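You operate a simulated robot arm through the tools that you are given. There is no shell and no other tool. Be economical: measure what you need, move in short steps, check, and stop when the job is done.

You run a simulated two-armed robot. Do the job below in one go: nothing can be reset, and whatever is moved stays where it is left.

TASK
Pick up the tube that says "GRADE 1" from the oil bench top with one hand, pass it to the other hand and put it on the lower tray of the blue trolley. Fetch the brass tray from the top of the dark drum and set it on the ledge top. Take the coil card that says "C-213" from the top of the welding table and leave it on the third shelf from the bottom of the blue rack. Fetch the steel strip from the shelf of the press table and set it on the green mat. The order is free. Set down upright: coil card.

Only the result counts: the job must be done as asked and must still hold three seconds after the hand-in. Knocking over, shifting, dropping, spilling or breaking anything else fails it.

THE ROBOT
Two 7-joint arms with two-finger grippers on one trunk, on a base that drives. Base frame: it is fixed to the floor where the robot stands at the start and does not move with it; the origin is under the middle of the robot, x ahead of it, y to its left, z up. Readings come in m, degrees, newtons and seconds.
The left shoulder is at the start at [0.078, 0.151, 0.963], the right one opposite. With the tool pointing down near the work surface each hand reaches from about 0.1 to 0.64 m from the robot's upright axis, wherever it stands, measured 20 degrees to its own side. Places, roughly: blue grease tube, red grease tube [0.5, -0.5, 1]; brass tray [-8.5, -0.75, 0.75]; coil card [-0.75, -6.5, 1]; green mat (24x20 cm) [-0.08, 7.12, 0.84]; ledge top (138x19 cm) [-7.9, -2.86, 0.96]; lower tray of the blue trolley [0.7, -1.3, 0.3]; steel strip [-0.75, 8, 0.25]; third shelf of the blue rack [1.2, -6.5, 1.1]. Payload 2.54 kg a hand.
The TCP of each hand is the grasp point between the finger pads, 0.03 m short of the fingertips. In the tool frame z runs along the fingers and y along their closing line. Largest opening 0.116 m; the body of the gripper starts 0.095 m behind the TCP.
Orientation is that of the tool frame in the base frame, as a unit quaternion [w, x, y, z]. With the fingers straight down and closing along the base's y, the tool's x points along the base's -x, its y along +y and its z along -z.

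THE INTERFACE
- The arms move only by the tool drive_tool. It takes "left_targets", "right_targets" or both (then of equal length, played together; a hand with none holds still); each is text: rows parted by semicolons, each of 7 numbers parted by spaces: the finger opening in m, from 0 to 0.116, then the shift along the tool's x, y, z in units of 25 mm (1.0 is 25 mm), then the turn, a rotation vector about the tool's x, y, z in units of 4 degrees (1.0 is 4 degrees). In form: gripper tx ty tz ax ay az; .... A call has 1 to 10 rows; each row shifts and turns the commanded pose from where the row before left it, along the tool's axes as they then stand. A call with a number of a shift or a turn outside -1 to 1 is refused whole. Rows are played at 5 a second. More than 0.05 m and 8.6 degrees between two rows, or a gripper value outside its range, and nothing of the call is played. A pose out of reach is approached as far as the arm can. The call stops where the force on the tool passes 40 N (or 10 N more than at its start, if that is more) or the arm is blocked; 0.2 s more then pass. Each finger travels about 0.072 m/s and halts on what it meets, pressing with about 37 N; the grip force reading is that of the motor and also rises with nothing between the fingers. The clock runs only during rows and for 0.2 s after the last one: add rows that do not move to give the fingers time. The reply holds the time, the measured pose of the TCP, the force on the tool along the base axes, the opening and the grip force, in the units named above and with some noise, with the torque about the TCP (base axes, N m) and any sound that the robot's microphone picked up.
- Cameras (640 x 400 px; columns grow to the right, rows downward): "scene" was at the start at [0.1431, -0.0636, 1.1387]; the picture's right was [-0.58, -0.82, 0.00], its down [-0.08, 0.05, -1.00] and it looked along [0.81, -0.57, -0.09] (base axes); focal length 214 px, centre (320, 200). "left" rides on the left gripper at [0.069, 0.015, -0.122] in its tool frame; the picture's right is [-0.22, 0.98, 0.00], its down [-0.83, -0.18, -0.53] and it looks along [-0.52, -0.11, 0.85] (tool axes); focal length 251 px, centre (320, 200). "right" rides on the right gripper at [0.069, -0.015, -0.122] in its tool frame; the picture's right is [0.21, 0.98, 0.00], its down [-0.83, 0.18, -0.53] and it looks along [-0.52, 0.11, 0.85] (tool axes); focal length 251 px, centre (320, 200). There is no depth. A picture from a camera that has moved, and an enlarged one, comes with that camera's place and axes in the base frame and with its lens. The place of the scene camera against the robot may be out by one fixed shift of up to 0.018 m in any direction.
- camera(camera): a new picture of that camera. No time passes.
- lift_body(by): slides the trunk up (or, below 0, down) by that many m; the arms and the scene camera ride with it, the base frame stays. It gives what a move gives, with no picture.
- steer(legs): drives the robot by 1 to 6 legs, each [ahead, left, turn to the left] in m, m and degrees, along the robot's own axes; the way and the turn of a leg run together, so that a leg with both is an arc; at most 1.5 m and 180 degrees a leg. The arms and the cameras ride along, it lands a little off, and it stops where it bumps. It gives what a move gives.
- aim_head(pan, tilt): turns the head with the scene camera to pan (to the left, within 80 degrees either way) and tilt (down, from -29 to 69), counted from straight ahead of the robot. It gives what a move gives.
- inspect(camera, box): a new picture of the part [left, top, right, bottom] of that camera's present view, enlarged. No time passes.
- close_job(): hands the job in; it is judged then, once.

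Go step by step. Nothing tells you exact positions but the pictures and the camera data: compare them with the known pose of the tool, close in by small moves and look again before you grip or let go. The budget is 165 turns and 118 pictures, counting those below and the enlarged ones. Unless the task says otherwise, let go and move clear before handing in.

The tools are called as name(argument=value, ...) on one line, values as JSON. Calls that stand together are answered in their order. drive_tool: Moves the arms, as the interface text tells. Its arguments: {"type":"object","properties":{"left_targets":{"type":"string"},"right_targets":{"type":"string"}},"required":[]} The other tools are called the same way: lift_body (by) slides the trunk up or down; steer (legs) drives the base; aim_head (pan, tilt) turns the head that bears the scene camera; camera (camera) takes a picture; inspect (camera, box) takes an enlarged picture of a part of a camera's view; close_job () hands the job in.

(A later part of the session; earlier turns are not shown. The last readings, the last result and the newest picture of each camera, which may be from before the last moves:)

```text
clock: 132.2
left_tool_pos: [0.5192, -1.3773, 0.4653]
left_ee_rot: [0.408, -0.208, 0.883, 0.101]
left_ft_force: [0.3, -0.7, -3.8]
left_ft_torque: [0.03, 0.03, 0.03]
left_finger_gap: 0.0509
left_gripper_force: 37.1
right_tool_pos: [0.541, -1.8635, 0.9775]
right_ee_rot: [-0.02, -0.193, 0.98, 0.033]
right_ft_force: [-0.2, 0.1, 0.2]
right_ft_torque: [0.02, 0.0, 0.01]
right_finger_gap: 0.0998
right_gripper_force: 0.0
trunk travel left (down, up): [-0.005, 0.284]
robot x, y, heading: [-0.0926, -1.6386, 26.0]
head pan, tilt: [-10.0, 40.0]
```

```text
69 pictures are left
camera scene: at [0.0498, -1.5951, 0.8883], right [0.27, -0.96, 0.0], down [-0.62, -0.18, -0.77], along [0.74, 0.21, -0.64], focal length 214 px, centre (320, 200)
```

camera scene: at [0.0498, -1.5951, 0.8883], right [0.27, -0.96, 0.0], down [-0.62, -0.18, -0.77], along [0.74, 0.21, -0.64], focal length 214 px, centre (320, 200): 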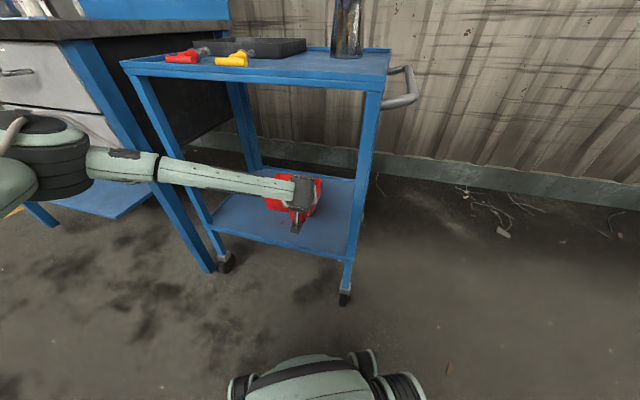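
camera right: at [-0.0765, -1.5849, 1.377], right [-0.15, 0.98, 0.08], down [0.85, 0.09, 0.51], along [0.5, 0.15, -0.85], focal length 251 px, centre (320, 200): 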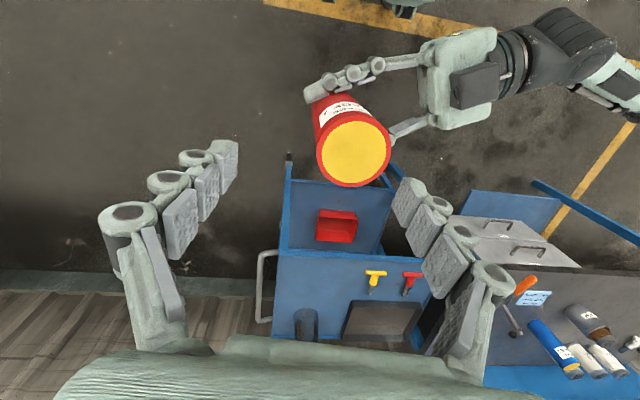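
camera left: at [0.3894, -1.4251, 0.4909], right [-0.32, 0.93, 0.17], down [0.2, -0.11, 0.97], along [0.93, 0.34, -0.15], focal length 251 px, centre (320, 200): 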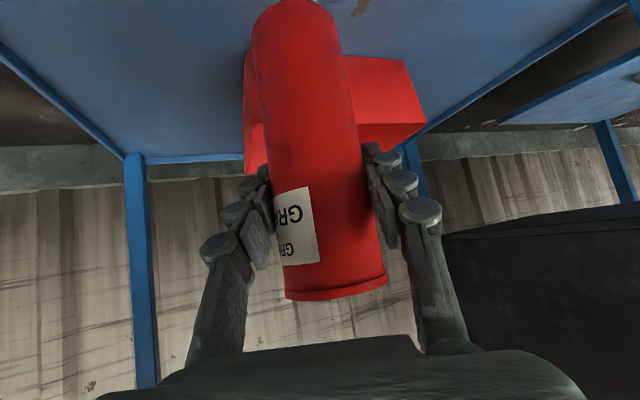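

The bin's front is at x≈0.616, clear of the fingers. I'll lower the tube in steps to contact.

drive_tool(left_targets="0.04 0.6 0 0.5 0 0 0;0.04 0.6 0 0.5 0 0 0;0.04 0.5 0 0.43 0 0 0;0.04 0.15 0 0.13 0 0 0;0.04 0 0 0 0 0 0")

drive_tool(left_targets="0.04 0.15 0 0.13 0 0 0;0.04 0.15 0 0.13 0 0 0;0.04 0 0 0 0 0 0")

camera(camera="scene")

```text
clock: 133.4
left_tool_pos: [0.5181, -1.3756, 0.4037]
left_ee_rot: [0.408, -0.208, 0.883, 0.102]
left_ft_force: [0.2, -1.2, -4.1]
left_ft_torque: [-0.01, -0.03, 0.03]
left_finger_gap: 0.0512
left_gripper_force: 36.7
right_tool_pos: [0.5417, -1.8631, 0.9776]
right_ee_rot: [-0.021, -0.193, 0.98, 0.033]
right_ft_force: [-0.2, 1.0, -0.4]
right_ft_torque: [0.01, -0.02, -0.01]
right_finger_gap: 0.1002
right_gripper_force: 0.0
trunk travel left (down, up): [-0.005, 0.284]
robot x, y, heading: [-0.0931, -1.6366, 26.1]
head pan, tilt: [-10.0, 40.0]
```

```text
clock: 134.2
left_tool_pos: [0.52, -1.3754, 0.3982]
left_ee_rot: [0.411, -0.208, 0.882, 0.102]
left_ft_force: [-4.0, -1.1, 13.6]
left_ft_torque: [-0.47, 0.29, -0.09]
left_finger_gap: 0.0507
left_gripper_force: 37.0
right_tool_pos: [0.5392, -1.865, 0.9789]
right_ee_rot: [-0.02, -0.193, 0.98, 0.034]
right_ft_force: [0.1, 0.3, 0.2]
right_ft_torque: [0.02, 0.01, -0.02]
right_finger_gap: 0.1001
right_gripper_force: 0.1
trunk travel left (down, up): [-0.005, 0.284]
robot x, y, heading: [-0.0933, -1.6354, 25.6]
head pan, tilt: [-10.0, 40.0]
```

```text
68 pictures are left
camera scene: at [0.0488, -1.5955, 0.8889], right [0.27, -0.96, 0.0], down [-0.62, -0.17, -0.77], along [0.74, 0.21, -0.64], focal length 214 px, centre (320, 200)
```

scene: 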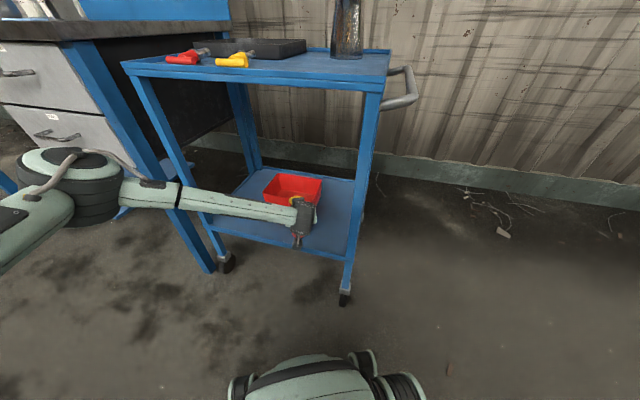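

Contact at TCP 0.398 (13.6 N up), consistent with the tray floor. I'll release and retreat along the fingers.

drive_tool(left_targets="0.04 -0.1 0 -0.08 0 0 0;0.09 0 0 0 0 0 0;0.09 0 0 0 0 0 0;0.09 0 0 0 0 0 0;0.09 0 0 -0.5 0 0 0;0.09 0 0 -1 0 0 0;0.09 0 0 -1 0 0 0;0.09 0 0 -1 0 0 0;0.09 0 0 -1 0 0 0;0.09 0 0 0 0 0 0")

camera(camera="left")

```text
clock: 136.4
left_tool_pos: [0.4414, -1.4159, 0.4719]
left_ee_rot: [0.409, -0.207, 0.883, 0.102]
left_ft_force: [0.3, -0.1, -0.4]
left_ft_torque: [0.02, -0.01, 0.03]
left_finger_gap: 0.0899
left_gripper_force: 0.1
right_tool_pos: [0.5402, -1.8628, 0.9781]
right_ee_rot: [-0.02, -0.193, 0.98, 0.034]
right_ft_force: [-0.1, -0.8, 0.8]
right_ft_torque: [0.01, 0.02, -0.01]
right_finger_gap: 0.1002
right_gripper_force: 0.0
trunk travel left (down, up): [-0.005, 0.284]
robot x, y, heading: [-0.0974, -1.6327, 25.6]
head pan, tilt: [-10.0, 40.0]
```

```text
67 pictures are left
camera left: at [0.3116, -1.4635, 0.4979], right [-0.32, 0.93, 0.17], down [0.2, -0.11, 0.97], along [0.93, 0.34, -0.15], focal length 251 px, centre (320, 200)
```

left: 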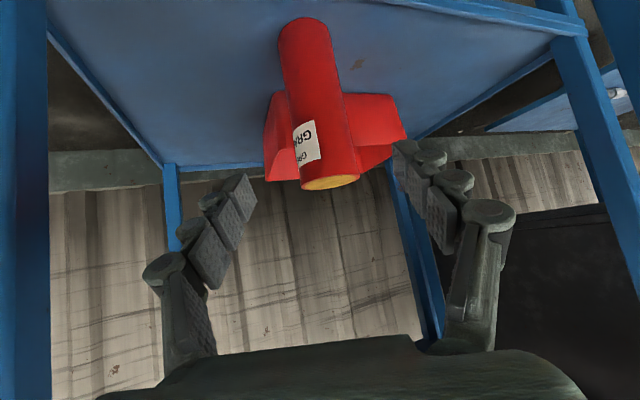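

The tube stands on the lower tray. I'll back off, raise the trunk, stow the left hand and turn to face -y towards the welding table.

steer(legs=[[-0.7, 0, 0], [0, 0, -115.6]])

lift_body(by=0.2)

drive_tool(left_targets="0.09 -1 0.2 -1 0 1 0;0.09 -1 0.2 -1 0 1 0;0.09 -1 0.2 -1 0 1 0;0.09 -1 0.2 -1 0 1 0;0.09 -1 0.2 -1 0 1 0;0.09 -1 0.2 -1 0 1 0;0.09 -1 0.2 -1 0 1 0;0.09 -1 0.2 -1 0 1 0;0.09 0 0.2 -1 0 1 0;0.09 0 0.2 -1 0 1 0")

aim_head(pan=0, tilt=10)

camera(camera="scene")

```text
clock: 145.3
left_tool_pos: [-0.7921, -2.5232, 0.4716]
left_ee_rot: [0.296, 0.654, 0.628, -0.3]
left_ft_force: [-0.6, -0.3, -1.4]
left_ft_torque: [0.0, -0.05, 0.0]
left_finger_gap: 0.0899
left_gripper_force: 0.0
right_tool_pos: [-1.2321, -2.3934, 0.978]
right_ee_rot: [0.018, 0.746, 0.665, 0.035]
right_ft_force: [0.6, -0.7, -0.5]
right_ft_torque: [0.01, -0.03, -0.01]
right_finger_gap: 0.0998
right_gripper_force: 0.1
trunk travel left (down, up): [-0.005, 0.284]
robot x, y, heading: [-0.732, -1.9513, -92.9]
head pan, tilt: [-10.0, 40.0]
```

```text
clock: 147.5
left_tool_pos: [-0.7921, -2.5233, 0.6716]
left_ee_rot: [0.296, 0.654, 0.628, -0.3]
left_ft_force: [0.0, 0.0, 1.2]
left_ft_torque: [0.01, -0.01, -0.02]
left_finger_gap: 0.0902
left_gripper_force: 0.0
right_tool_pos: [-1.2333, -2.393, 1.1773]
right_ee_rot: [0.019, 0.746, 0.665, 0.035]
right_ft_force: [0.1, -0.2, -1.2]
right_ft_torque: [0.01, -0.01, -0.04]
right_finger_gap: 0.1003
right_gripper_force: 0.0
trunk travel left (down, up): [-0.205, 0.084]
robot x, y, heading: [-0.7268, -1.9473, -93.2]
head pan, tilt: [-10.0, 40.0]
```

```text
clock: 149.7
left_tool_pos: [-0.7452, -2.5527, 0.9968]
left_ee_rot: [0.063, 0.718, 0.691, -0.058]
left_ft_force: [-0.2, 0.3, 0.0]
left_ft_torque: [0.01, 0.05, -0.01]
left_finger_gap: 0.0902
left_gripper_force: 0.1
right_tool_pos: [-1.2335, -2.3929, 1.1785]
right_ee_rot: [0.018, 0.746, 0.665, 0.036]
right_ft_force: [-0.3, 0.7, -0.1]
right_ft_torque: [0.02, -0.03, 0.03]
right_finger_gap: 0.1
right_gripper_force: 0.0
trunk travel left (down, up): [-0.205, 0.084]
robot x, y, heading: [-0.7309, -1.9455, -92.9]
head pan, tilt: [-10.0, 40.0]
```

```text
clock: 150.7
left_tool_pos: [-0.7458, -2.5538, 0.9963]
left_ee_rot: [0.062, 0.718, 0.691, -0.058]
left_ft_force: [0.7, -0.3, 0.5]
left_ft_torque: [0.0, 0.01, 0.02]
left_finger_gap: 0.0898
left_gripper_force: 0.0
right_tool_pos: [-1.2323, -2.3932, 1.1773]
right_ee_rot: [0.018, 0.746, 0.665, 0.035]
right_ft_force: [0.5, -0.1, 0.3]
right_ft_torque: [0.04, 0.0, -0.02]
right_finger_gap: 0.1002
right_gripper_force: 0.2
trunk travel left (down, up): [-0.205, 0.084]
robot x, y, heading: [-0.7293, -1.948, -93.3]
head pan, tilt: [0.0, 10.0]
```

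```text
66 pictures are left
camera scene: at [-0.736, -2.1186, 1.136], right [-1.0, 0.05, 0.0], down [0.01, 0.17, -0.98], along [-0.05, -0.98, -0.17], focal length 214 px, centre (320, 200)
```

scene: 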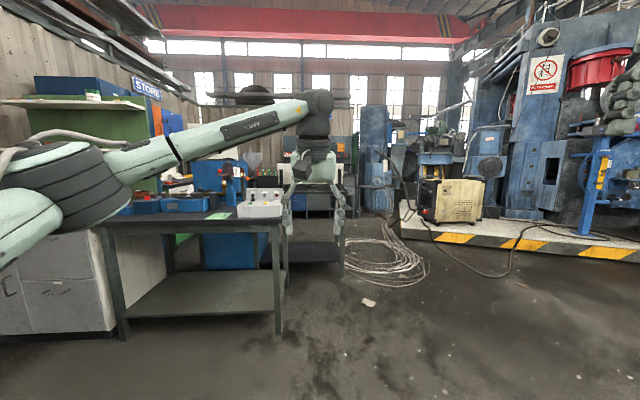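

inspect(camera="scene", box=[180, 120, 460, 300])

```text
2.22 times, centred on (320, 210) of scene
camera zoom: at [-0.736, -2.1186, 1.136], right [-1.0, 0.05, 0.0], down [0.01, 0.17, -0.98], along [-0.05, -0.98, -0.17], focal length 477 px, centre (320, 178)
```

zoom: 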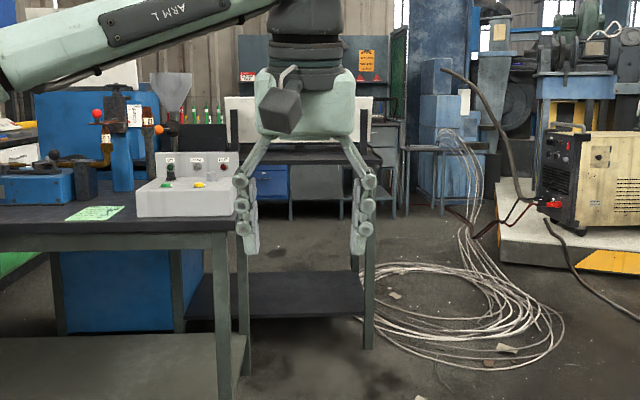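

A second table and cable coil are ahead. I'll stow the left hand to its side for a clear view, and look again from a little to the right.

drive_tool(left_targets="0.09 1 0.9 -0.3 0 0.9 0;0.09 1 0.9 -0.3 0 0.9 0;0.09 1 0.9 -0.3 0 0 0;0.09 1 0.9 -0.3 0 0 0;0.09 1 0.9 -0.3 0 0 0;0.09 1 0.9 -0.3 0 0 0;0.09 1 0.9 -0.3 0 0 0;0.09 1 0.9 -0.3 0 0 0;0.09 1 0 0 0 0 0;0.09 0 0 0 0 0 0")

steer(legs=[[0.5, -0.7, 3]])

camera(camera="scene")

```text
clock: 152.8
left_tool_pos: [-0.5582, -2.3335, 1.0446]
left_ee_rot: [0.019, 0.719, 0.694, -0.012]
left_ft_force: [-0.2, -0.6, -0.8]
left_ft_torque: [-0.02, 0.04, 0.0]
left_finger_gap: 0.0902
left_gripper_force: 0.0
right_tool_pos: [-1.2325, -2.3938, 1.1776]
right_ee_rot: [0.018, 0.746, 0.665, 0.034]
right_ft_force: [0.8, 0.0, 0.2]
right_ft_torque: [-0.03, 0.01, -0.01]
right_finger_gap: 0.0998
right_gripper_force: 0.1
trunk travel left (down, up): [-0.205, 0.084]
robot x, y, heading: [-0.7245, -1.9491, -93.2]
head pan, tilt: [0.0, 10.0]
```

```text
clock: 160.1
left_tool_pos: [-1.2597, -2.8044, 1.0441]
left_ee_rot: [0.02, 0.704, 0.71, -0.011]
left_ft_force: [0.4, 0.1, -0.7]
left_ft_torque: [0.01, 0.01, 0.01]
left_finger_gap: 0.0899
left_gripper_force: 0.0
right_tool_pos: [-1.9301, -2.8936, 1.1779]
right_ee_rot: [0.017, 0.731, 0.681, 0.035]
right_ft_force: [-0.3, 1.0, 0.2]
right_ft_torque: [-0.03, -0.01, -0.03]
right_finger_gap: 0.1
right_gripper_force: 0.0
trunk travel left (down, up): [-0.205, 0.084]
robot x, y, heading: [-1.4481, -2.4242, -90.6]
head pan, tilt: [0.0, 10.0]
```

```text
64 pictures are left
camera scene: at [-1.4485, -2.5969, 1.1361], right [-1.0, 0.01, 0.0], down [0.0, 0.17, -0.98], along [-0.01, -0.98, -0.17], focal length 214 px, centre (320, 200)
```

scene: 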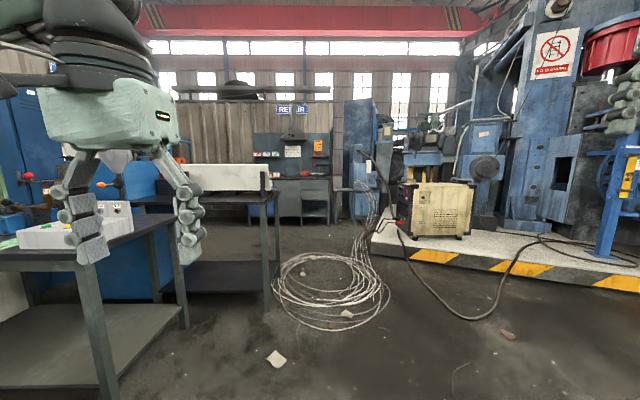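

The target zone (-0.75, -6.5) lies around the "REPAIR" bench at the back. I'll drive down x≈-1.65 past the cable coil and look again.

steer(legs=[[0.2, -0.25, 0], [1.4, 0, 0], [1.2, 0.1, 0]])

aim_head(pan=35, tilt=12)

camera(camera="scene")

```text
clock: 175.4
left_tool_pos: [-1.408, -5.6117, 1.044]
left_ee_rot: [0.02, 0.7, 0.714, -0.012]
left_ft_force: [0.0, 0.7, -0.2]
left_ft_torque: [0.01, 0.01, 0.0]
left_finger_gap: 0.0902
left_gripper_force: 0.1
right_tool_pos: [-2.0786, -5.7092, 1.1763]
right_ee_rot: [0.017, 0.727, 0.686, 0.036]
right_ft_force: [-0.1, -0.4, -0.1]
right_ft_torque: [-0.01, -0.02, 0.04]
right_finger_gap: 0.1001
right_gripper_force: 0.0
trunk travel left (down, up): [-0.205, 0.084]
robot x, y, heading: [-1.5988, -5.238, -90.0]
head pan, tilt: [0.0, 10.0]
```

```text
clock: 176.5
left_tool_pos: [-1.409, -5.6121, 1.0438]
left_ee_rot: [0.02, 0.7, 0.713, -0.013]
left_ft_force: [0.5, -0.4, -0.2]
left_ft_torque: [-0.02, -0.01, -0.01]
left_finger_gap: 0.0897
left_gripper_force: 0.0
right_tool_pos: [-2.0789, -5.7091, 1.1776]
right_ee_rot: [0.017, 0.728, 0.685, 0.035]
right_ft_force: [-0.7, 0.0, 0.0]
right_ft_torque: [0.0, -0.01, 0.01]
right_finger_gap: 0.1001
right_gripper_force: 0.1
trunk travel left (down, up): [-0.205, 0.084]
robot x, y, heading: [-1.6045, -5.2353, -90.0]
head pan, tilt: [35.0, 12.0]
```

```text
63 pictures are left
camera scene: at [-1.546, -5.3902, 1.1328], right [-0.82, -0.57, 0.0], down [-0.12, 0.17, -0.98], along [0.56, -0.8, -0.21], focal length 214 px, centre (320, 200)
```

scene: 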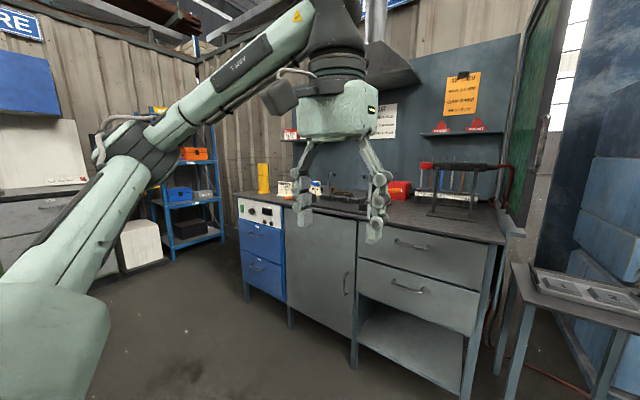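

The welding table is along the back wall with cards on it, and the blue rack stands in the corner at left. I'll drive in front of the table.

steer(legs=[[0.2, 0.75, 0]])

aim_head(pan=0, tilt=25)

camera(camera="scene")

camera(camera="right")

```text
clock: 184.0
left_tool_pos: [-0.673, -5.8161, 1.0442]
left_ee_rot: [0.02, 0.704, 0.71, -0.012]
left_ft_force: [0.6, 0.3, 0.1]
left_ft_torque: [0.01, 0.0, -0.03]
left_finger_gap: 0.0901
left_gripper_force: 0.0
right_tool_pos: [-1.3437, -5.9058, 1.1775]
right_ee_rot: [0.017, 0.73, 0.682, 0.035]
right_ft_force: [-0.1, 0.5, -0.6]
right_ft_torque: [0.02, 0.0, 0.0]
right_finger_gap: 0.1001
right_gripper_force: 0.1
trunk travel left (down, up): [-0.205, 0.084]
robot x, y, heading: [-0.8585, -5.4371, -90.6]
head pan, tilt: [35.0, 12.0]
```

```text
clock: 185.0
left_tool_pos: [-0.6729, -5.8165, 1.0438]
left_ee_rot: [0.019, 0.704, 0.71, -0.012]
left_ft_force: [0.2, -0.9, 0.2]
left_ft_torque: [-0.01, 0.03, 0.01]
left_finger_gap: 0.0899
left_gripper_force: 0.1
right_tool_pos: [-1.3447, -5.906, 1.1776]
right_ee_rot: [0.017, 0.731, 0.682, 0.035]
right_ft_force: [-0.1, 0.4, 0.0]
right_ft_torque: [0.01, -0.01, 0.0]
right_finger_gap: 0.0999
right_gripper_force: 0.0
trunk travel left (down, up): [-0.205, 0.084]
robot x, y, heading: [-0.8562, -5.4382, -90.4]
head pan, tilt: [0.0, 25.0]
```

```text
62 pictures are left
camera scene: at [-0.8616, -5.6077, 1.1118], right [-1.0, 0.01, 0.0], down [0.0, 0.42, -0.91], along [-0.01, -0.91, -0.42], focal length 214 px, centre (320, 200)
```

scene: 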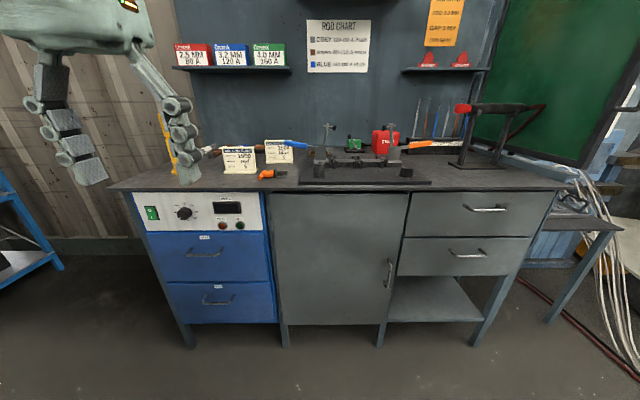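

```text
61 pictures are left
camera right: at [-1.3645, -5.8372, 1.3], right [0.99, 0.15, 0.08], down [0.08, -0.85, 0.52], along [0.14, -0.51, -0.85], focal length 251 px, centre (320, 200)
```

right: 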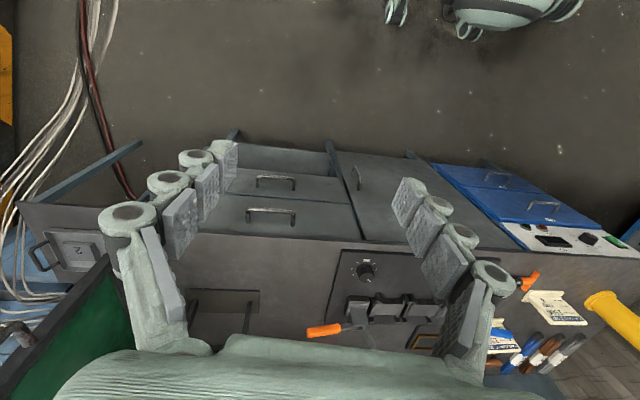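

inspect(camera="scene", box=[180, 120, 340, 220])

inspect(camera="right", box=[480, 260, 640, 380])

```text
4.00 times, centred on (260, 170) of scene
camera zoom: at [-0.8616, -5.6077, 1.1118], right [-1.0, 0.01, 0.0], down [0.0, 0.42, -0.91], along [-0.01, -0.91, -0.42], focal length 858 px, centre (560, 320)
```

zoom: 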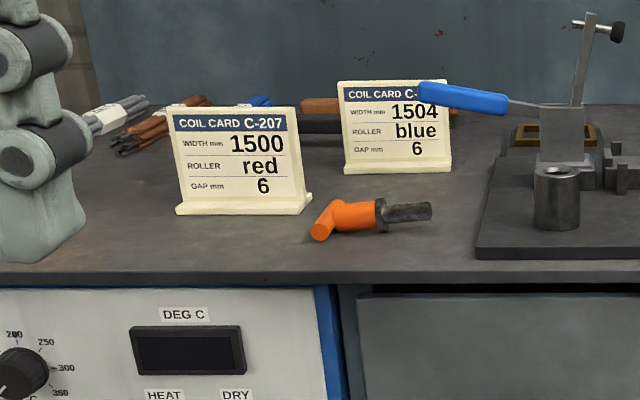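

```text
3.33 times, centred on (560, 320) of right
camera zoom: at [-1.3645, -5.8372, 1.3], right [0.99, 0.15, 0.08], down [0.08, -0.85, 0.52], along [0.14, -0.51, -0.85], focal length 838 px, centre (-480, -200)
```

zoom: 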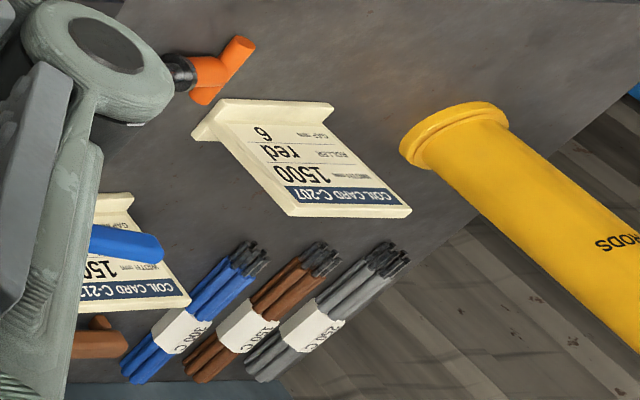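

The back card "1504 blue" must be C-213 (the front one is C-207); I place it at about (-0.70, -6.495), top at z≈0.96. I'll orient the left hand to point right and down with the fingers closing along the card's normal, and verify the label in a zoom.

drive_tool(left_targets="0.09 0 0 0 0.4 -0.4 0.965;0.09 0 0 0 0.4 -0.4 0.965;0.09 0 0 0 0.4 -0.4 0.965;0.09 0 0 0 0.4 -0.4 0.965;0.09 0 0 0 0.4 -0.4 0.965;0.09 0 0 0 0.4 -0.4 0.965;0.09 0 0 0 0.4 -0.4 0.965;0.09 0 0 0 0.4 -0.4 0.965;0.09 0 0 0 0.4 -0.4 0.965;0.09 0 0 0 0.4 -0.4 0.965")

drive_tool(left_targets="0.09 0 0 0 0.4 -0.4 0.965;0.09 0 0 0 0.4 -0.4 0.965;0.09 0 0 0 0.4 -0.4 0.965;0.09 0 0 0 0.4 -0.4 0.965;0.09 0 0 0 0.4 -0.4 0.965;0.09 0 0 0 0.4 -0.4 0.965;0.09 0 0 0 0.4 -0.4 0.965;0.09 0 0 0 0.4 -0.4 0.965;0.09 0 0 0 0.4 -0.4 0.965;0.09 0 0 0 0.4 -0.4 0.965")

drive_tool(left_targets="0.06 0 0 0 0.4 -0.4 0.965;0.06 0 0 0 0.4 -0.4 0.965;0.06 0 0 0 0 0 0")

steer(legs=[[0.1, 0.17, 0.4]])

camera(camera="scene")

inspect(camera="scene", box=[240, 120, 400, 220])

```text
clock: 187.2
left_tool_pos: [-0.6727, -5.8158, 1.0446]
left_ee_rot: [0.023, 0.885, 0.421, -0.197]
left_ft_force: [0.1, -0.1, 0.2]
left_ft_torque: [0.05, 0.0, 0.0]
left_finger_gap: 0.0899
left_gripper_force: 0.1
right_tool_pos: [-1.3445, -5.9055, 1.1778]
right_ee_rot: [0.018, 0.731, 0.682, 0.035]
right_ft_force: [0.6, -0.8, 0.3]
right_ft_torque: [0.02, 0.0, 0.0]
right_finger_gap: 0.1
right_gripper_force: 0.1
trunk travel left (down, up): [-0.205, 0.084]
robot x, y, heading: [-0.8579, -5.4357, -90.4]
head pan, tilt: [0.0, 25.0]
```

```text
clock: 189.4
left_tool_pos: [-0.6954, -5.7924, 1.0499]
left_ee_rot: [0.024, 0.933, 0.07, -0.353]
left_ft_force: [-0.9, 0.6, 0.0]
left_ft_torque: [0.03, -0.01, 0.0]
left_finger_gap: 0.0899
left_gripper_force: 0.2
left hand out of reach, approached as far as the arm can: row 9, 10
right_tool_pos: [-1.3435, -5.9052, 1.1792]
right_ee_rot: [0.018, 0.731, 0.682, 0.036]
right_ft_force: [-0.1, -0.6, 0.7]
right_ft_torque: [0.01, 0.02, -0.01]
right_finger_gap: 0.1
right_gripper_force: 0.0
trunk travel left (down, up): [-0.205, 0.084]
robot x, y, heading: [-0.8601, -5.4363, -90.5]
head pan, tilt: [0.0, 25.0]
```

```text
clock: 190.2
left_tool_pos: [-0.7143, -5.7671, 1.0558]
left_ee_rot: [0.022, 0.926, -0.003, -0.377]
left_ft_force: [0.4, -0.6, 0.0]
left_ft_torque: [-0.02, 0.04, 0.0]
left_finger_gap: 0.0599
left_gripper_force: 0.0
left hand out of reach, approached as far as the arm can: row 1, 2
right_tool_pos: [-1.3439, -5.9051, 1.178]
right_ee_rot: [0.017, 0.731, 0.681, 0.036]
right_ft_force: [0.7, -0.6, -0.2]
right_ft_torque: [0.01, 0.0, -0.01]
right_finger_gap: 0.1001
right_gripper_force: 0.0
trunk travel left (down, up): [-0.205, 0.084]
robot x, y, heading: [-0.8582, -5.4372, -90.4]
head pan, tilt: [0.0, 25.0]
```

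```text
clock: 192.5
left_tool_pos: [-0.5404, -5.8664, 1.0549]
left_ee_rot: [0.025, 0.926, 0.002, -0.377]
left_ft_force: [0.7, -0.2, -1.1]
left_ft_torque: [-0.05, 0.02, 0.01]
left_finger_gap: 0.0601
left_gripper_force: 0.1
right_tool_pos: [-1.17, -6.0104, 1.178]
right_ee_rot: [0.018, 0.727, 0.685, 0.036]
right_ft_force: [0.3, -1.0, 0.1]
right_ft_torque: [-0.01, 0.02, -0.03]
right_finger_gap: 0.0997
right_gripper_force: 0.0
trunk travel left (down, up): [-0.205, 0.084]
robot x, y, heading: [-0.6914, -5.5334, -90.0]
head pan, tilt: [0.0, 25.0]
```

```text
58 pictures are left
camera scene: at [-0.6895, -5.7075, 1.1117], right [-1.0, 0.0, 0.0], down [0.0, 0.42, -0.91], along [0.0, -0.91, -0.42], focal length 214 px, centre (320, 200)
```

scene: 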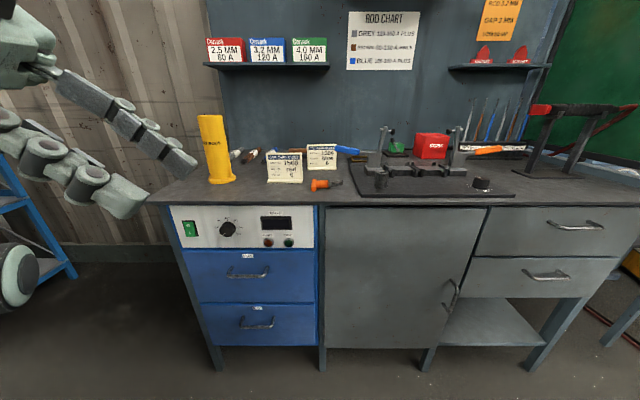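

```text
4.00 times, centred on (320, 170) of scene
camera zoom: at [-0.6895, -5.7075, 1.1117], right [-1.0, 0.0, 0.0], down [0.0, 0.42, -0.91], along [0.0, -0.91, -0.42], focal length 858 px, centre (320, 320)
```

zoom: 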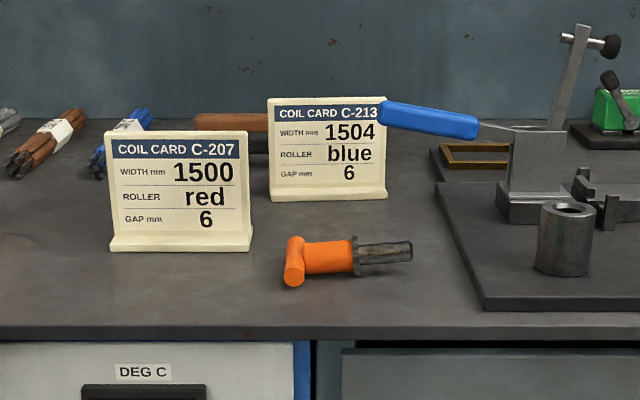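

C-213 is confirmed, centre about (-0.697, -6.505). Before advancing I'll check the left arm's elbow against the table and the yellow rod tube.

aim_head(pan=50, tilt=25)

camera(camera="scene")

camera(camera="left")

```text
clock: 193.7
left_tool_pos: [-0.5407, -5.867, 1.0556]
left_ee_rot: [0.025, 0.926, 0.003, -0.378]
left_ft_force: [-0.8, -0.1, 0.9]
left_ft_torque: [-0.01, 0.01, -0.02]
left_finger_gap: 0.0598
left_gripper_force: 0.0
right_tool_pos: [-1.1683, -6.0107, 1.1776]
right_ee_rot: [0.017, 0.727, 0.686, 0.036]
right_ft_force: [0.1, -0.7, -0.2]
right_ft_torque: [-0.02, 0.0, -0.01]
right_finger_gap: 0.0999
right_gripper_force: 0.0
trunk travel left (down, up): [-0.205, 0.084]
robot x, y, heading: [-0.6919, -5.5342, -89.7]
head pan, tilt: [50.0, 25.0]
```

```text
56 pictures are left
camera scene: at [-0.6192, -5.6744, 1.1117], right [-0.64, -0.77, 0.0], down [-0.32, 0.27, -0.91], along [0.69, -0.58, -0.42], focal length 214 px, centre (320, 200)
```

scene: 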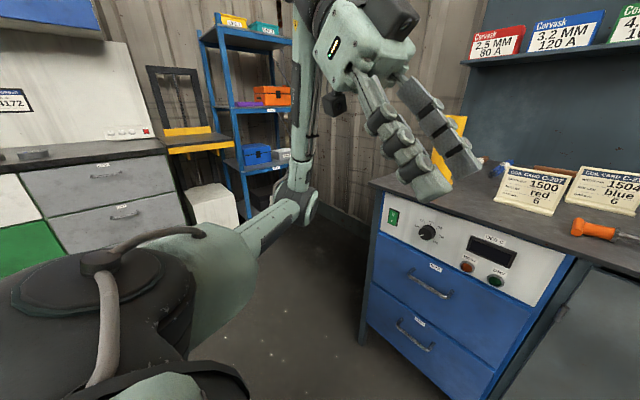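

```text
55 pictures are left
camera left: at [-0.4066, -5.8758, 1.0949], right [-0.13, -0.97, 0.19], down [-0.22, 0.22, 0.95], along [-0.97, 0.08, -0.24], focal length 251 px, centre (320, 200)
```

left: 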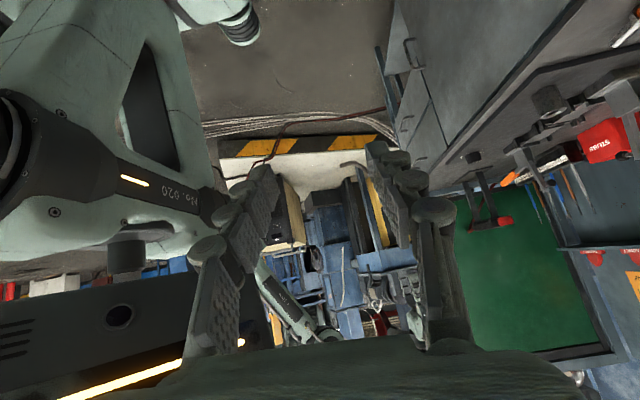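

The elbow currently hangs low. I'll raise the trunk and test-extend the hand in free space here to see how the elbow behaves.

lift_body(by=0.08)

drive_tool(left_targets="0.06 -0.33 1 0.32 0 0 0;0.06 -0.33 1 0.32 0 0 0;0.06 -0.33 1 0.32 0 0 0;0.06 -0.33 1 0.32 0 0 0;0.06 -0.33 1 0.32 0 0 0;0.06 -0.33 1 0.32 0 0 0;0.06 -0.33 1 0.32 0 0 0;0.06 -0.33 1 0.32 0 0 0;0.06 -0.33 1 0.32 0 0 0;0.06 -0.33 1 0.32 0 0 0")

drive_tool(left_targets="0.06 -0.33 1 0.32 0 0 0;0.06 -0.33 1 0.32 0 0 0;0.06 -0.33 1 0.32 0 0 0;0.06 0 0 0 0 0 0")

aim_head(pan=30, tilt=15)

camera(camera="scene")

```text
clock: 194.8
left_tool_pos: [-0.5411, -5.8665, 1.1352]
left_ee_rot: [0.023, 0.925, 0.002, -0.378]
left_ft_force: [0.1, -0.7, -0.1]
left_ft_torque: [0.01, 0.02, 0.0]
left_finger_gap: 0.0599
left_gripper_force: 0.1
right_tool_pos: [-1.1695, -6.0106, 1.2579]
right_ee_rot: [0.018, 0.727, 0.686, 0.036]
right_ft_force: [-0.7, -0.2, -0.5]
right_ft_torque: [0.0, -0.03, 0.0]
right_finger_gap: 0.0998
right_gripper_force: 0.1
trunk travel left (down, up): [-0.285, 0.004]
robot x, y, heading: [-0.6882, -5.5343, -89.9]
head pan, tilt: [50.0, 25.0]
```

```text
clock: 197.0
left_tool_pos: [-0.6826, -5.9368, 1.1654]
left_ee_rot: [0.025, 0.926, 0.004, -0.377]
left_ft_force: [0.7, -1.0, 0.0]
left_ft_torque: [0.0, -0.03, 0.03]
left_finger_gap: 0.0598
left_gripper_force: 0.1
left hand out of reach, approached as far as the arm can: row 1, 2, 3, 4, 5, 6, 7, 8, 9, 10
right_tool_pos: [-1.1687, -6.01, 1.2569]
right_ee_rot: [0.018, 0.726, 0.686, 0.036]
right_ft_force: [-0.4, 0.0, -0.2]
right_ft_torque: [-0.01, -0.01, 0.01]
right_finger_gap: 0.1001
right_gripper_force: 0.0
trunk travel left (down, up): [-0.285, 0.004]
robot x, y, heading: [-0.6895, -5.5364, -89.8]
head pan, tilt: [50.0, 25.0]
```

```text
clock: 198.0
left_tool_pos: [-0.6872, -5.9367, 1.168]
left_ee_rot: [0.023, 0.926, 0.003, -0.377]
left_ft_force: [0.1, 0.6, -0.4]
left_ft_torque: [-0.01, -0.02, -0.01]
left_finger_gap: 0.0599
left_gripper_force: 0.1
left hand out of reach, approached as far as the arm can: row 1, 2, 3
right_tool_pos: [-1.1692, -6.0104, 1.258]
right_ee_rot: [0.017, 0.727, 0.685, 0.036]
right_ft_force: [0.9, -0.2, -0.3]
right_ft_torque: [-0.05, 0.03, -0.01]
right_finger_gap: 0.1002
right_gripper_force: 0.0
trunk travel left (down, up): [-0.285, 0.004]
robot x, y, heading: [-0.6866, -5.5396, -89.9]
head pan, tilt: [50.0, 25.0]
```

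```text
clock: 198.9
left_tool_pos: [-0.6863, -5.9369, 1.1684]
left_ee_rot: [0.025, 0.926, 0.004, -0.378]
left_ft_force: [0.7, -0.9, 1.2]
left_ft_torque: [0.01, 0.02, 0.01]
left_finger_gap: 0.0602
left_gripper_force: 0.1
right_tool_pos: [-1.1696, -6.0092, 1.2587]
right_ee_rot: [0.018, 0.727, 0.685, 0.036]
right_ft_force: [0.6, 0.2, -0.3]
right_ft_torque: [-0.01, 0.02, -0.05]
right_finger_gap: 0.1
right_gripper_force: 0.1
trunk travel left (down, up): [-0.285, 0.004]
robot x, y, heading: [-0.6922, -5.5376, -90.1]
head pan, tilt: [30.0, 15.0]
```

```text
54 pictures are left
camera scene: at [-0.6429, -5.696, 1.2079], right [-0.86, -0.5, 0.0], down [-0.13, 0.22, -0.97], along [0.49, -0.84, -0.26], focal length 214 px, centre (320, 200)
```

scene: 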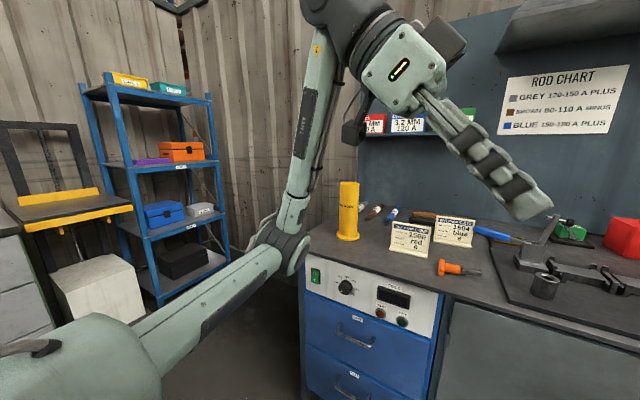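

That tilted posture can't extend, so I'll use a straight-down hand with the fingers closing along the card normal, rotating back to vertical and testing the reach.

drive_tool(left_targets="0.06 0 0 0 0 1 0;0.06 0 0 0 0 1 0;0.06 0 0 0 0 1 0;0.06 0 0 0 0 1 0;0.06 0 0 0 0 1 0;0.06 0 0 0 0 1 0;0.06 0 0 0 0 1 0;0.06 0 0 0 0 1 0;0.06 0 0 0 0 1 0;0.06 0 0 0 0 1 0")

drive_tool(left_targets="0.06 0 0 0 0 1 0;0.06 0 1 0 0 0.2 0;0.06 0 1 0 0 0 0;0.06 0 1 0 0 0 0;0.06 0 1 0 0 0 0;0.06 0 1 0 0 0 0;0.06 0 1 0 0 0 0;0.06 0 1 0 0 0 0;0.06 0 1 0 0 0 0;0.06 0 1 0 0 0 0")

camera(camera="scene")

```text
clock: 201.1
left_tool_pos: [-0.6989, -5.9003, 1.1545]
left_ee_rot: [0.022, 0.999, 0.012, -0.04]
left_ft_force: [-0.4, 0.7, 0.4]
left_ft_torque: [0.02, 0.0, 0.02]
left_finger_gap: 0.06
left_gripper_force: 0.0
left hand out of reach, approached as far as the arm can: row 4, 5, 6, 7, 8, 9, 10
right_tool_pos: [-1.1692, -6.0097, 1.2582]
right_ee_rot: [0.017, 0.727, 0.686, 0.035]
right_ft_force: [0.6, 0.4, 0.2]
right_ft_torque: [-0.02, -0.02, 0.02]
right_finger_gap: 0.1
right_gripper_force: 0.0
trunk travel left (down, up): [-0.285, 0.004]
robot x, y, heading: [-0.6915, -5.5373, -90.2]
head pan, tilt: [30.0, 15.0]
```

```text
clock: 203.3
left_tool_pos: [-0.729, -5.9303, 1.0821]
left_ee_rot: [0.021, 1.0, 0.013, 0.003]
left_ft_force: [0.3, 0.6, 0.2]
left_ft_torque: [-0.02, -0.01, -0.01]
left_finger_gap: 0.0599
left_gripper_force: 0.2
left hand out of reach, approached as far as the arm can: row 1, 2, 3, 4, 5, 6, 7, 8, 9, 10
right_tool_pos: [-1.1682, -6.0106, 1.2584]
right_ee_rot: [0.017, 0.727, 0.686, 0.036]
right_ft_force: [0.1, -0.7, -0.3]
right_ft_torque: [0.0, 0.02, 0.01]
right_finger_gap: 0.1
right_gripper_force: 0.0
trunk travel left (down, up): [-0.285, 0.004]
robot x, y, heading: [-0.6891, -5.536, -90.0]
head pan, tilt: [30.0, 15.0]
```

```text
53 pictures are left
camera scene: at [-0.6431, -5.6962, 1.2079], right [-0.87, -0.5, 0.0], down [-0.13, 0.22, -0.97], along [0.48, -0.84, -0.26], focal length 214 px, centre (320, 200)
```

scene: 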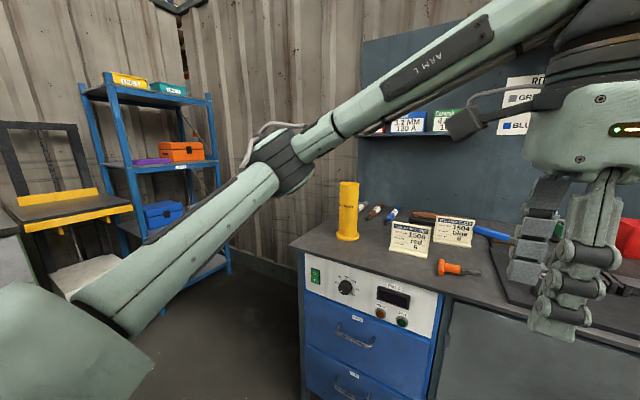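

The left wrist is at its yaw limit this way. I'll try the right hand, rotating it 90° the other way.

drive_tool(right_targets="0.06 0 0 0 0 0 1;0.06 0 0 0 0 0 1;0.06 0 0 0 0 0 1;0.06 0 0 0 0 0 1;0.06 0 0 0 0 0 1;0.06 0 0 0 0 0 1;0.06 0 0 0 0 0 1;0.06 0 0 0 0 0 1;0.06 0 0 0 0 0 1;0.06 0 0 0 0 0 1", left_targets="0.06 0 -1 -0.5 0 0 -1;0.06 0 -1 -0.5 0 0 -1;0.06 0 -1 -0.5 0 0 -1;0.06 0 0 -0.5 0 0 -1;0.06 1 0 0 0 0 -1;0.06 1 0 0 0 0 -1;0.06 1 0 0 0 0 -1;0.06 1 0 0 0 0 -1;0.06 1 0 0 0 0 -1;0.06 1 0 0 0 0 -1")

drive_tool(right_targets="0.06 0 0 0 0 0 1;0.06 0 0 0 0 0 1;0.06 0 0 0 0 0 1;0.06 0 0 0 0 0 1;0.06 0 0 0 0 0 1;0.06 0 0 0 0 0 1;0.06 0 0 0 0 0 1;0.06 0 0 0 0 0 1;0.06 0 0 0 0 0 1;0.06 0 0 0 0 0 1", left_targets="0.06 0 0 0 0 0 -1;0.06 0 0 0 0 0 -1;0.06 0 0 0 0 0 -1;0.06 0 0 0 0 0 -1;0.06 0 0 0 0 0 -1;0.06 0 0 0 0 0 -1;0.06 0 0 0 0 0 -1;0.06 0 0 0 0 0 -1;0.06 0 0 0 0 0 -1;0.06 0 0 0 0 0 -1")

drive_tool(right_targets="0.06 0 0 0 0 0 1;0.06 0 0 0 0 0 1;0.06 0 0 0 0 0 0")

```text
clock: 205.5
left_tool_pos: [-0.6037, -5.783, 1.1274]
left_ee_rot: [0.021, 0.935, 0.353, -0.005]
left_ft_force: [-0.7, 0.4, 0.2]
left_ft_torque: [0.02, 0.02, -0.01]
left_finger_gap: 0.0603
left_gripper_force: 0.0
right_tool_pos: [-1.1659, -6.0021, 1.2447]
right_ee_rot: [0.006, 0.917, 0.396, 0.038]
right_ft_force: [0.1, 0.5, -0.1]
right_ft_torque: [-0.06, 0.02, 0.03]
right_finger_gap: 0.0599
right_gripper_force: 0.0
right hand out of reach, approached as far as the arm can: row 8, 9, 10
trunk travel left (down, up): [-0.285, 0.004]
robot x, y, heading: [-0.6885, -5.5366, -89.7]
head pan, tilt: [30.0, 15.0]
```

```text
clock: 207.7
left_tool_pos: [-0.6046, -5.7841, 1.1265]
left_ee_rot: [0.02, 0.758, 0.652, -0.011]
left_ft_force: [0.6, 0.7, -0.5]
left_ft_torque: [-0.02, 0.0, -0.03]
left_finger_gap: 0.0601
left_gripper_force: 0.1
right_tool_pos: [-1.1714, -5.9076, 1.1514]
right_ee_rot: [-0.008, 0.998, 0.059, 0.037]
right_ft_force: [0.4, -0.2, -0.1]
right_ft_torque: [-0.03, -0.02, -0.01]
right_finger_gap: 0.06
right_gripper_force: 0.0
right hand out of reach, approached as far as the arm can: row 1, 2, 3, 4, 5, 6, 7, 8, 9, 10
trunk travel left (down, up): [-0.285, 0.004]
robot x, y, heading: [-0.6928, -5.5384, -90.1]
head pan, tilt: [30.0, 15.0]
```

```text
clock: 208.5
left_tool_pos: [-0.6053, -5.7848, 1.1268]
left_ee_rot: [0.019, 0.759, 0.651, -0.012]
left_ft_force: [-0.2, -0.3, -0.1]
left_ft_torque: [-0.01, -0.04, -0.01]
left_finger_gap: 0.06
left_gripper_force: 0.1
right_tool_pos: [-1.1745, -5.8793, 1.1331]
right_ee_rot: [-0.012, 0.999, -0.012, 0.037]
right_ft_force: [0.1, 0.5, 0.0]
right_ft_torque: [-0.01, 0.01, 0.01]
right_finger_gap: 0.0601
right_gripper_force: 0.1
right hand out of reach, approached as far as the arm can: row 1, 2
trunk travel left (down, up): [-0.285, 0.004]
robot x, y, heading: [-0.6882, -5.5351, -90.2]
head pan, tilt: [30.0, 15.0]
```

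drive_tool(right_targets="0.06 1 0 0 0 0 0;0.06 1 0 0 0 0 0;0.06 1 0.5 0 0 0 0;0.06 1 1 0 0 0 0;0.06 1 1 0 0 0 0;0.06 1 1 0 0 0 0;0.06 1 1 0 0 0 0;0.06 1 1 0 0 0 0;0.06 1 1 0 0 0 0;0.06 1 1 0 0 0 0", left_targets="0.06 0 0.7 0 0 0 0;0.06 0 0.7 0 0 0 0;0.06 0 0.7 0 0 0 0;0.06 0 0.7 0 0 0 0;0.06 0 0.7 0 0 0 0;0.06 0 0.7 0 0 0 0;0.06 0 0.7 0 0 0 0;0.06 0 0.7 0 0 0 0;0.06 0 0.7 0 0 0 0;0.06 0 0 0 0 0 0")

drive_tool(right_targets="0.06 0.2 1 0 0 0 0;0.06 0.2 1 0 0 0 0;0.06 0 1 0 0 0 0;0.06 0 1 0 0 0 0;0.06 0 1 0 0 0 0;0.06 0 1 0 0 0 0")

aim_head(pan=0, tilt=20)

camera(camera="scene")

```text
clock: 210.7
left_tool_pos: [-0.4467, -5.8083, 1.1287]
left_ee_rot: [0.018, 0.759, 0.651, -0.012]
left_ft_force: [0.8, -0.1, -1.4]
left_ft_torque: [0.01, 0.0, 0.02]
left_finger_gap: 0.0602
left_gripper_force: 0.1
right_tool_pos: [-1.0779, -5.8798, 1.0882]
right_ee_rot: [-0.012, 0.999, -0.011, 0.037]
right_ft_force: [0.3, -0.3, 0.1]
right_ft_torque: [0.01, 0.03, -0.01]
right_finger_gap: 0.0599
right_gripper_force: 0.1
right hand out of reach, approached as far as the arm can: row 1, 2, 3, 4, 5, 6, 7, 8, 9, 10
trunk travel left (down, up): [-0.285, 0.004]
robot x, y, heading: [-0.6907, -5.5362, -89.9]
head pan, tilt: [30.0, 15.0]
```

```text
clock: 212.1
left_tool_pos: [-0.4478, -5.8078, 1.1296]
left_ee_rot: [0.018, 0.758, 0.652, -0.011]
left_ft_force: [0.0, -0.6, 0.4]
left_ft_torque: [-0.02, 0.02, 0.02]
left_finger_gap: 0.0598
left_gripper_force: 0.1
right_tool_pos: [-1.1057, -5.9059, 1.049]
right_ee_rot: [-0.012, 0.999, -0.01, 0.038]
right_ft_force: [-0.6, -0.2, -0.3]
right_ft_torque: [0.03, 0.0, 0.01]
right_finger_gap: 0.0599
right_gripper_force: 0.0
right hand out of reach, approached as far as the arm can: row 1, 2, 3, 4, 5, 6
trunk travel left (down, up): [-0.285, 0.004]
robot x, y, heading: [-0.689, -5.5408, -90.0]
head pan, tilt: [30.0, 15.0]
```

```text
clock: 213.0
left_tool_pos: [-0.449, -5.8084, 1.1291]
left_ee_rot: [0.019, 0.758, 0.652, -0.011]
left_ft_force: [0.2, 0.1, 0.1]
left_ft_torque: [0.03, -0.02, 0.0]
left_finger_gap: 0.0599
left_gripper_force: 0.0
right_tool_pos: [-1.106, -5.9045, 1.0503]
right_ee_rot: [-0.012, 0.999, -0.01, 0.038]
right_ft_force: [0.5, -0.4, 0.1]
right_ft_torque: [0.0, -0.01, 0.03]
right_finger_gap: 0.0597
right_gripper_force: 0.1
trunk travel left (down, up): [-0.285, 0.004]
robot x, y, heading: [-0.6871, -5.5377, -89.8]
head pan, tilt: [0.0, 20.0]
```

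```text
52 pictures are left
camera scene: at [-0.6896, -5.7084, 1.1998], right [-1.0, 0.0, 0.0], down [0.0, 0.34, -0.94], along [0.0, -0.94, -0.34], focal length 214 px, centre (320, 200)
```

scene: 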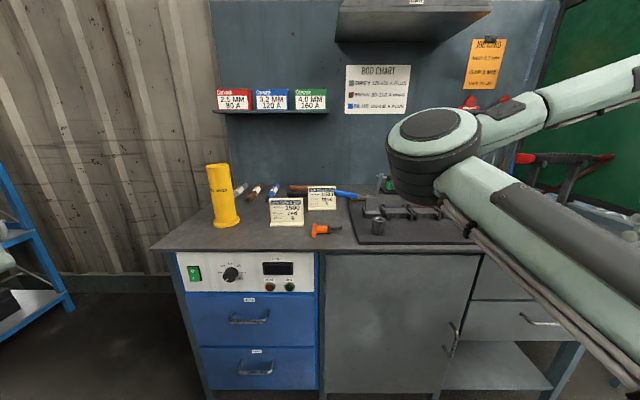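

Both wrists dislike yaws reached via these paths. I'll restore the right hand, and with the left first extend forward with neutral yaw, then rotate in place at the extended position.

drive_tool(right_targets="0.06 0 0 -0.5 0 0 -1;0.06 0 0 -0.5 0 0 -1;0.06 0 0 -0.5 0 0 -1;0.06 0 0 -0.5 0 0 -1;0.06 0 0 -0.5 0 0 -1;0.06 0 0 0 0 0 -1;0.06 0 0 0 0 0 -1;0.06 0 0 0 0 0 -1;0.06 0 0 0 0 0 -1;0.06 0 0 0 0 0 -1", left_targets="0.06 -1 -0.5 0 0 0 0;0.06 -1 -0.5 0 0 0 0;0.06 -1 -0.5 0 0 0 0;0.06 -1 -0.5 0 0 0 0;0.06 -1 -0.5 0 0 0 0;0.06 -1 -0.5 0 0 0 0;0.06 -1 -0.5 0 0 0 0;0.06 -1 -0.5 0 0 0 0;0.06 -1 -0.5 0 0 0 0;0.06 -1 -0.5 0 0 0 0")

drive_tool(right_targets="0.06 0 0 0 0 0 -1;0.06 0 0 0 0 0 -1;0.06 0 0 0 0 0 -1;0.06 0 0 0 0 0 -1;0.06 0 0 0 0 0 -1;0.06 0 0 0 0 0 -1;0.06 0 0 0 0 0 -1;0.06 0 0 0 0 0 -1;0.06 0 0 0 0 0 -1;0.06 0 0 0 0 0 -1", left_targets="0.06 -1 0 0 0 0 0;0.06 -1 0 0 0 0 0;0.06 -1 0 0 0 0 0;0.06 0 0 0 0 0 1;0.06 0 0 0 0 0 1;0.06 0 0 0 0 0 1;0.06 0 0 0 0 0 1;0.06 0 0 0 0 0 1;0.06 0 0 0 0 0 1;0.06 0 0 0 0 0 1")

drive_tool(left_targets="0.06 0 0 0 0 0 1;0.06 0 0 0 0 0 1;0.06 0 0 0 0 0 1;0.06 0 0 0 0 0 1;0.06 0 0 0 0 0 1;0.06 0 0 0 0 0 1;0.06 0 0 0 0 0 1;0.06 0 0 0 0 0 1;0.06 0 0 0 0 0 1;0.06 0 0 0 0 0 1")

```text
clock: 215.2
left_tool_pos: [-0.6109, -6.0345, 1.1353]
left_ee_rot: [0.018, 0.759, 0.651, -0.011]
left_ft_force: [0.5, 0.2, 0.4]
left_ft_torque: [-0.01, -0.03, 0.01]
left_finger_gap: 0.0602
left_gripper_force: 0.1
right_tool_pos: [-1.11, -5.9057, 1.1133]
right_ee_rot: [0.002, 0.943, 0.331, 0.041]
right_ft_force: [-0.4, -0.6, -0.7]
right_ft_torque: [0.01, -0.02, -0.02]
right_finger_gap: 0.0599
right_gripper_force: 0.0
trunk travel left (down, up): [-0.285, 0.004]
robot x, y, heading: [-0.6926, -5.5382, -89.9]
head pan, tilt: [0.0, 20.0]
```

```text
clock: 217.4
left_tool_pos: [-0.6234, -6.1107, 1.1411]
left_ee_rot: [0.02, 0.894, 0.448, -0.007]
left_ft_force: [-0.7, 1.0, 0.7]
left_ft_torque: [0.0, -0.02, 0.01]
left_finger_gap: 0.0603
left_gripper_force: 0.1
right_tool_pos: [-1.1105, -5.906, 1.1145]
right_ee_rot: [0.015, 0.772, 0.634, 0.036]
right_ft_force: [-0.7, -0.4, -0.5]
right_ft_torque: [-0.02, -0.01, 0.0]
right_finger_gap: 0.0602
right_gripper_force: 0.1
trunk travel left (down, up): [-0.285, 0.004]
robot x, y, heading: [-0.6922, -5.5382, -90.2]
head pan, tilt: [0.0, 20.0]
```

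```text
clock: 219.6
left_tool_pos: [-0.6673, -5.9809, 1.0834]
left_ee_rot: [0.023, 0.993, 0.118, 0.0]
left_ft_force: [0.6, -0.4, -0.3]
left_ft_torque: [0.02, -0.02, 0.0]
left_finger_gap: 0.0601
left_gripper_force: 0.1
left hand out of reach, approached as far as the arm can: row 3, 4, 5, 6, 7, 8, 9, 10
right_tool_pos: [-1.1116, -5.906, 1.1134]
right_ee_rot: [0.014, 0.773, 0.633, 0.037]
right_ft_force: [0.3, -0.2, 0.5]
right_ft_torque: [-0.02, 0.0, -0.04]
right_finger_gap: 0.0599
right_gripper_force: 0.1
trunk travel left (down, up): [-0.285, 0.004]
robot x, y, heading: [-0.6932, -5.5382, -89.8]
head pan, tilt: [0.0, 20.0]
```

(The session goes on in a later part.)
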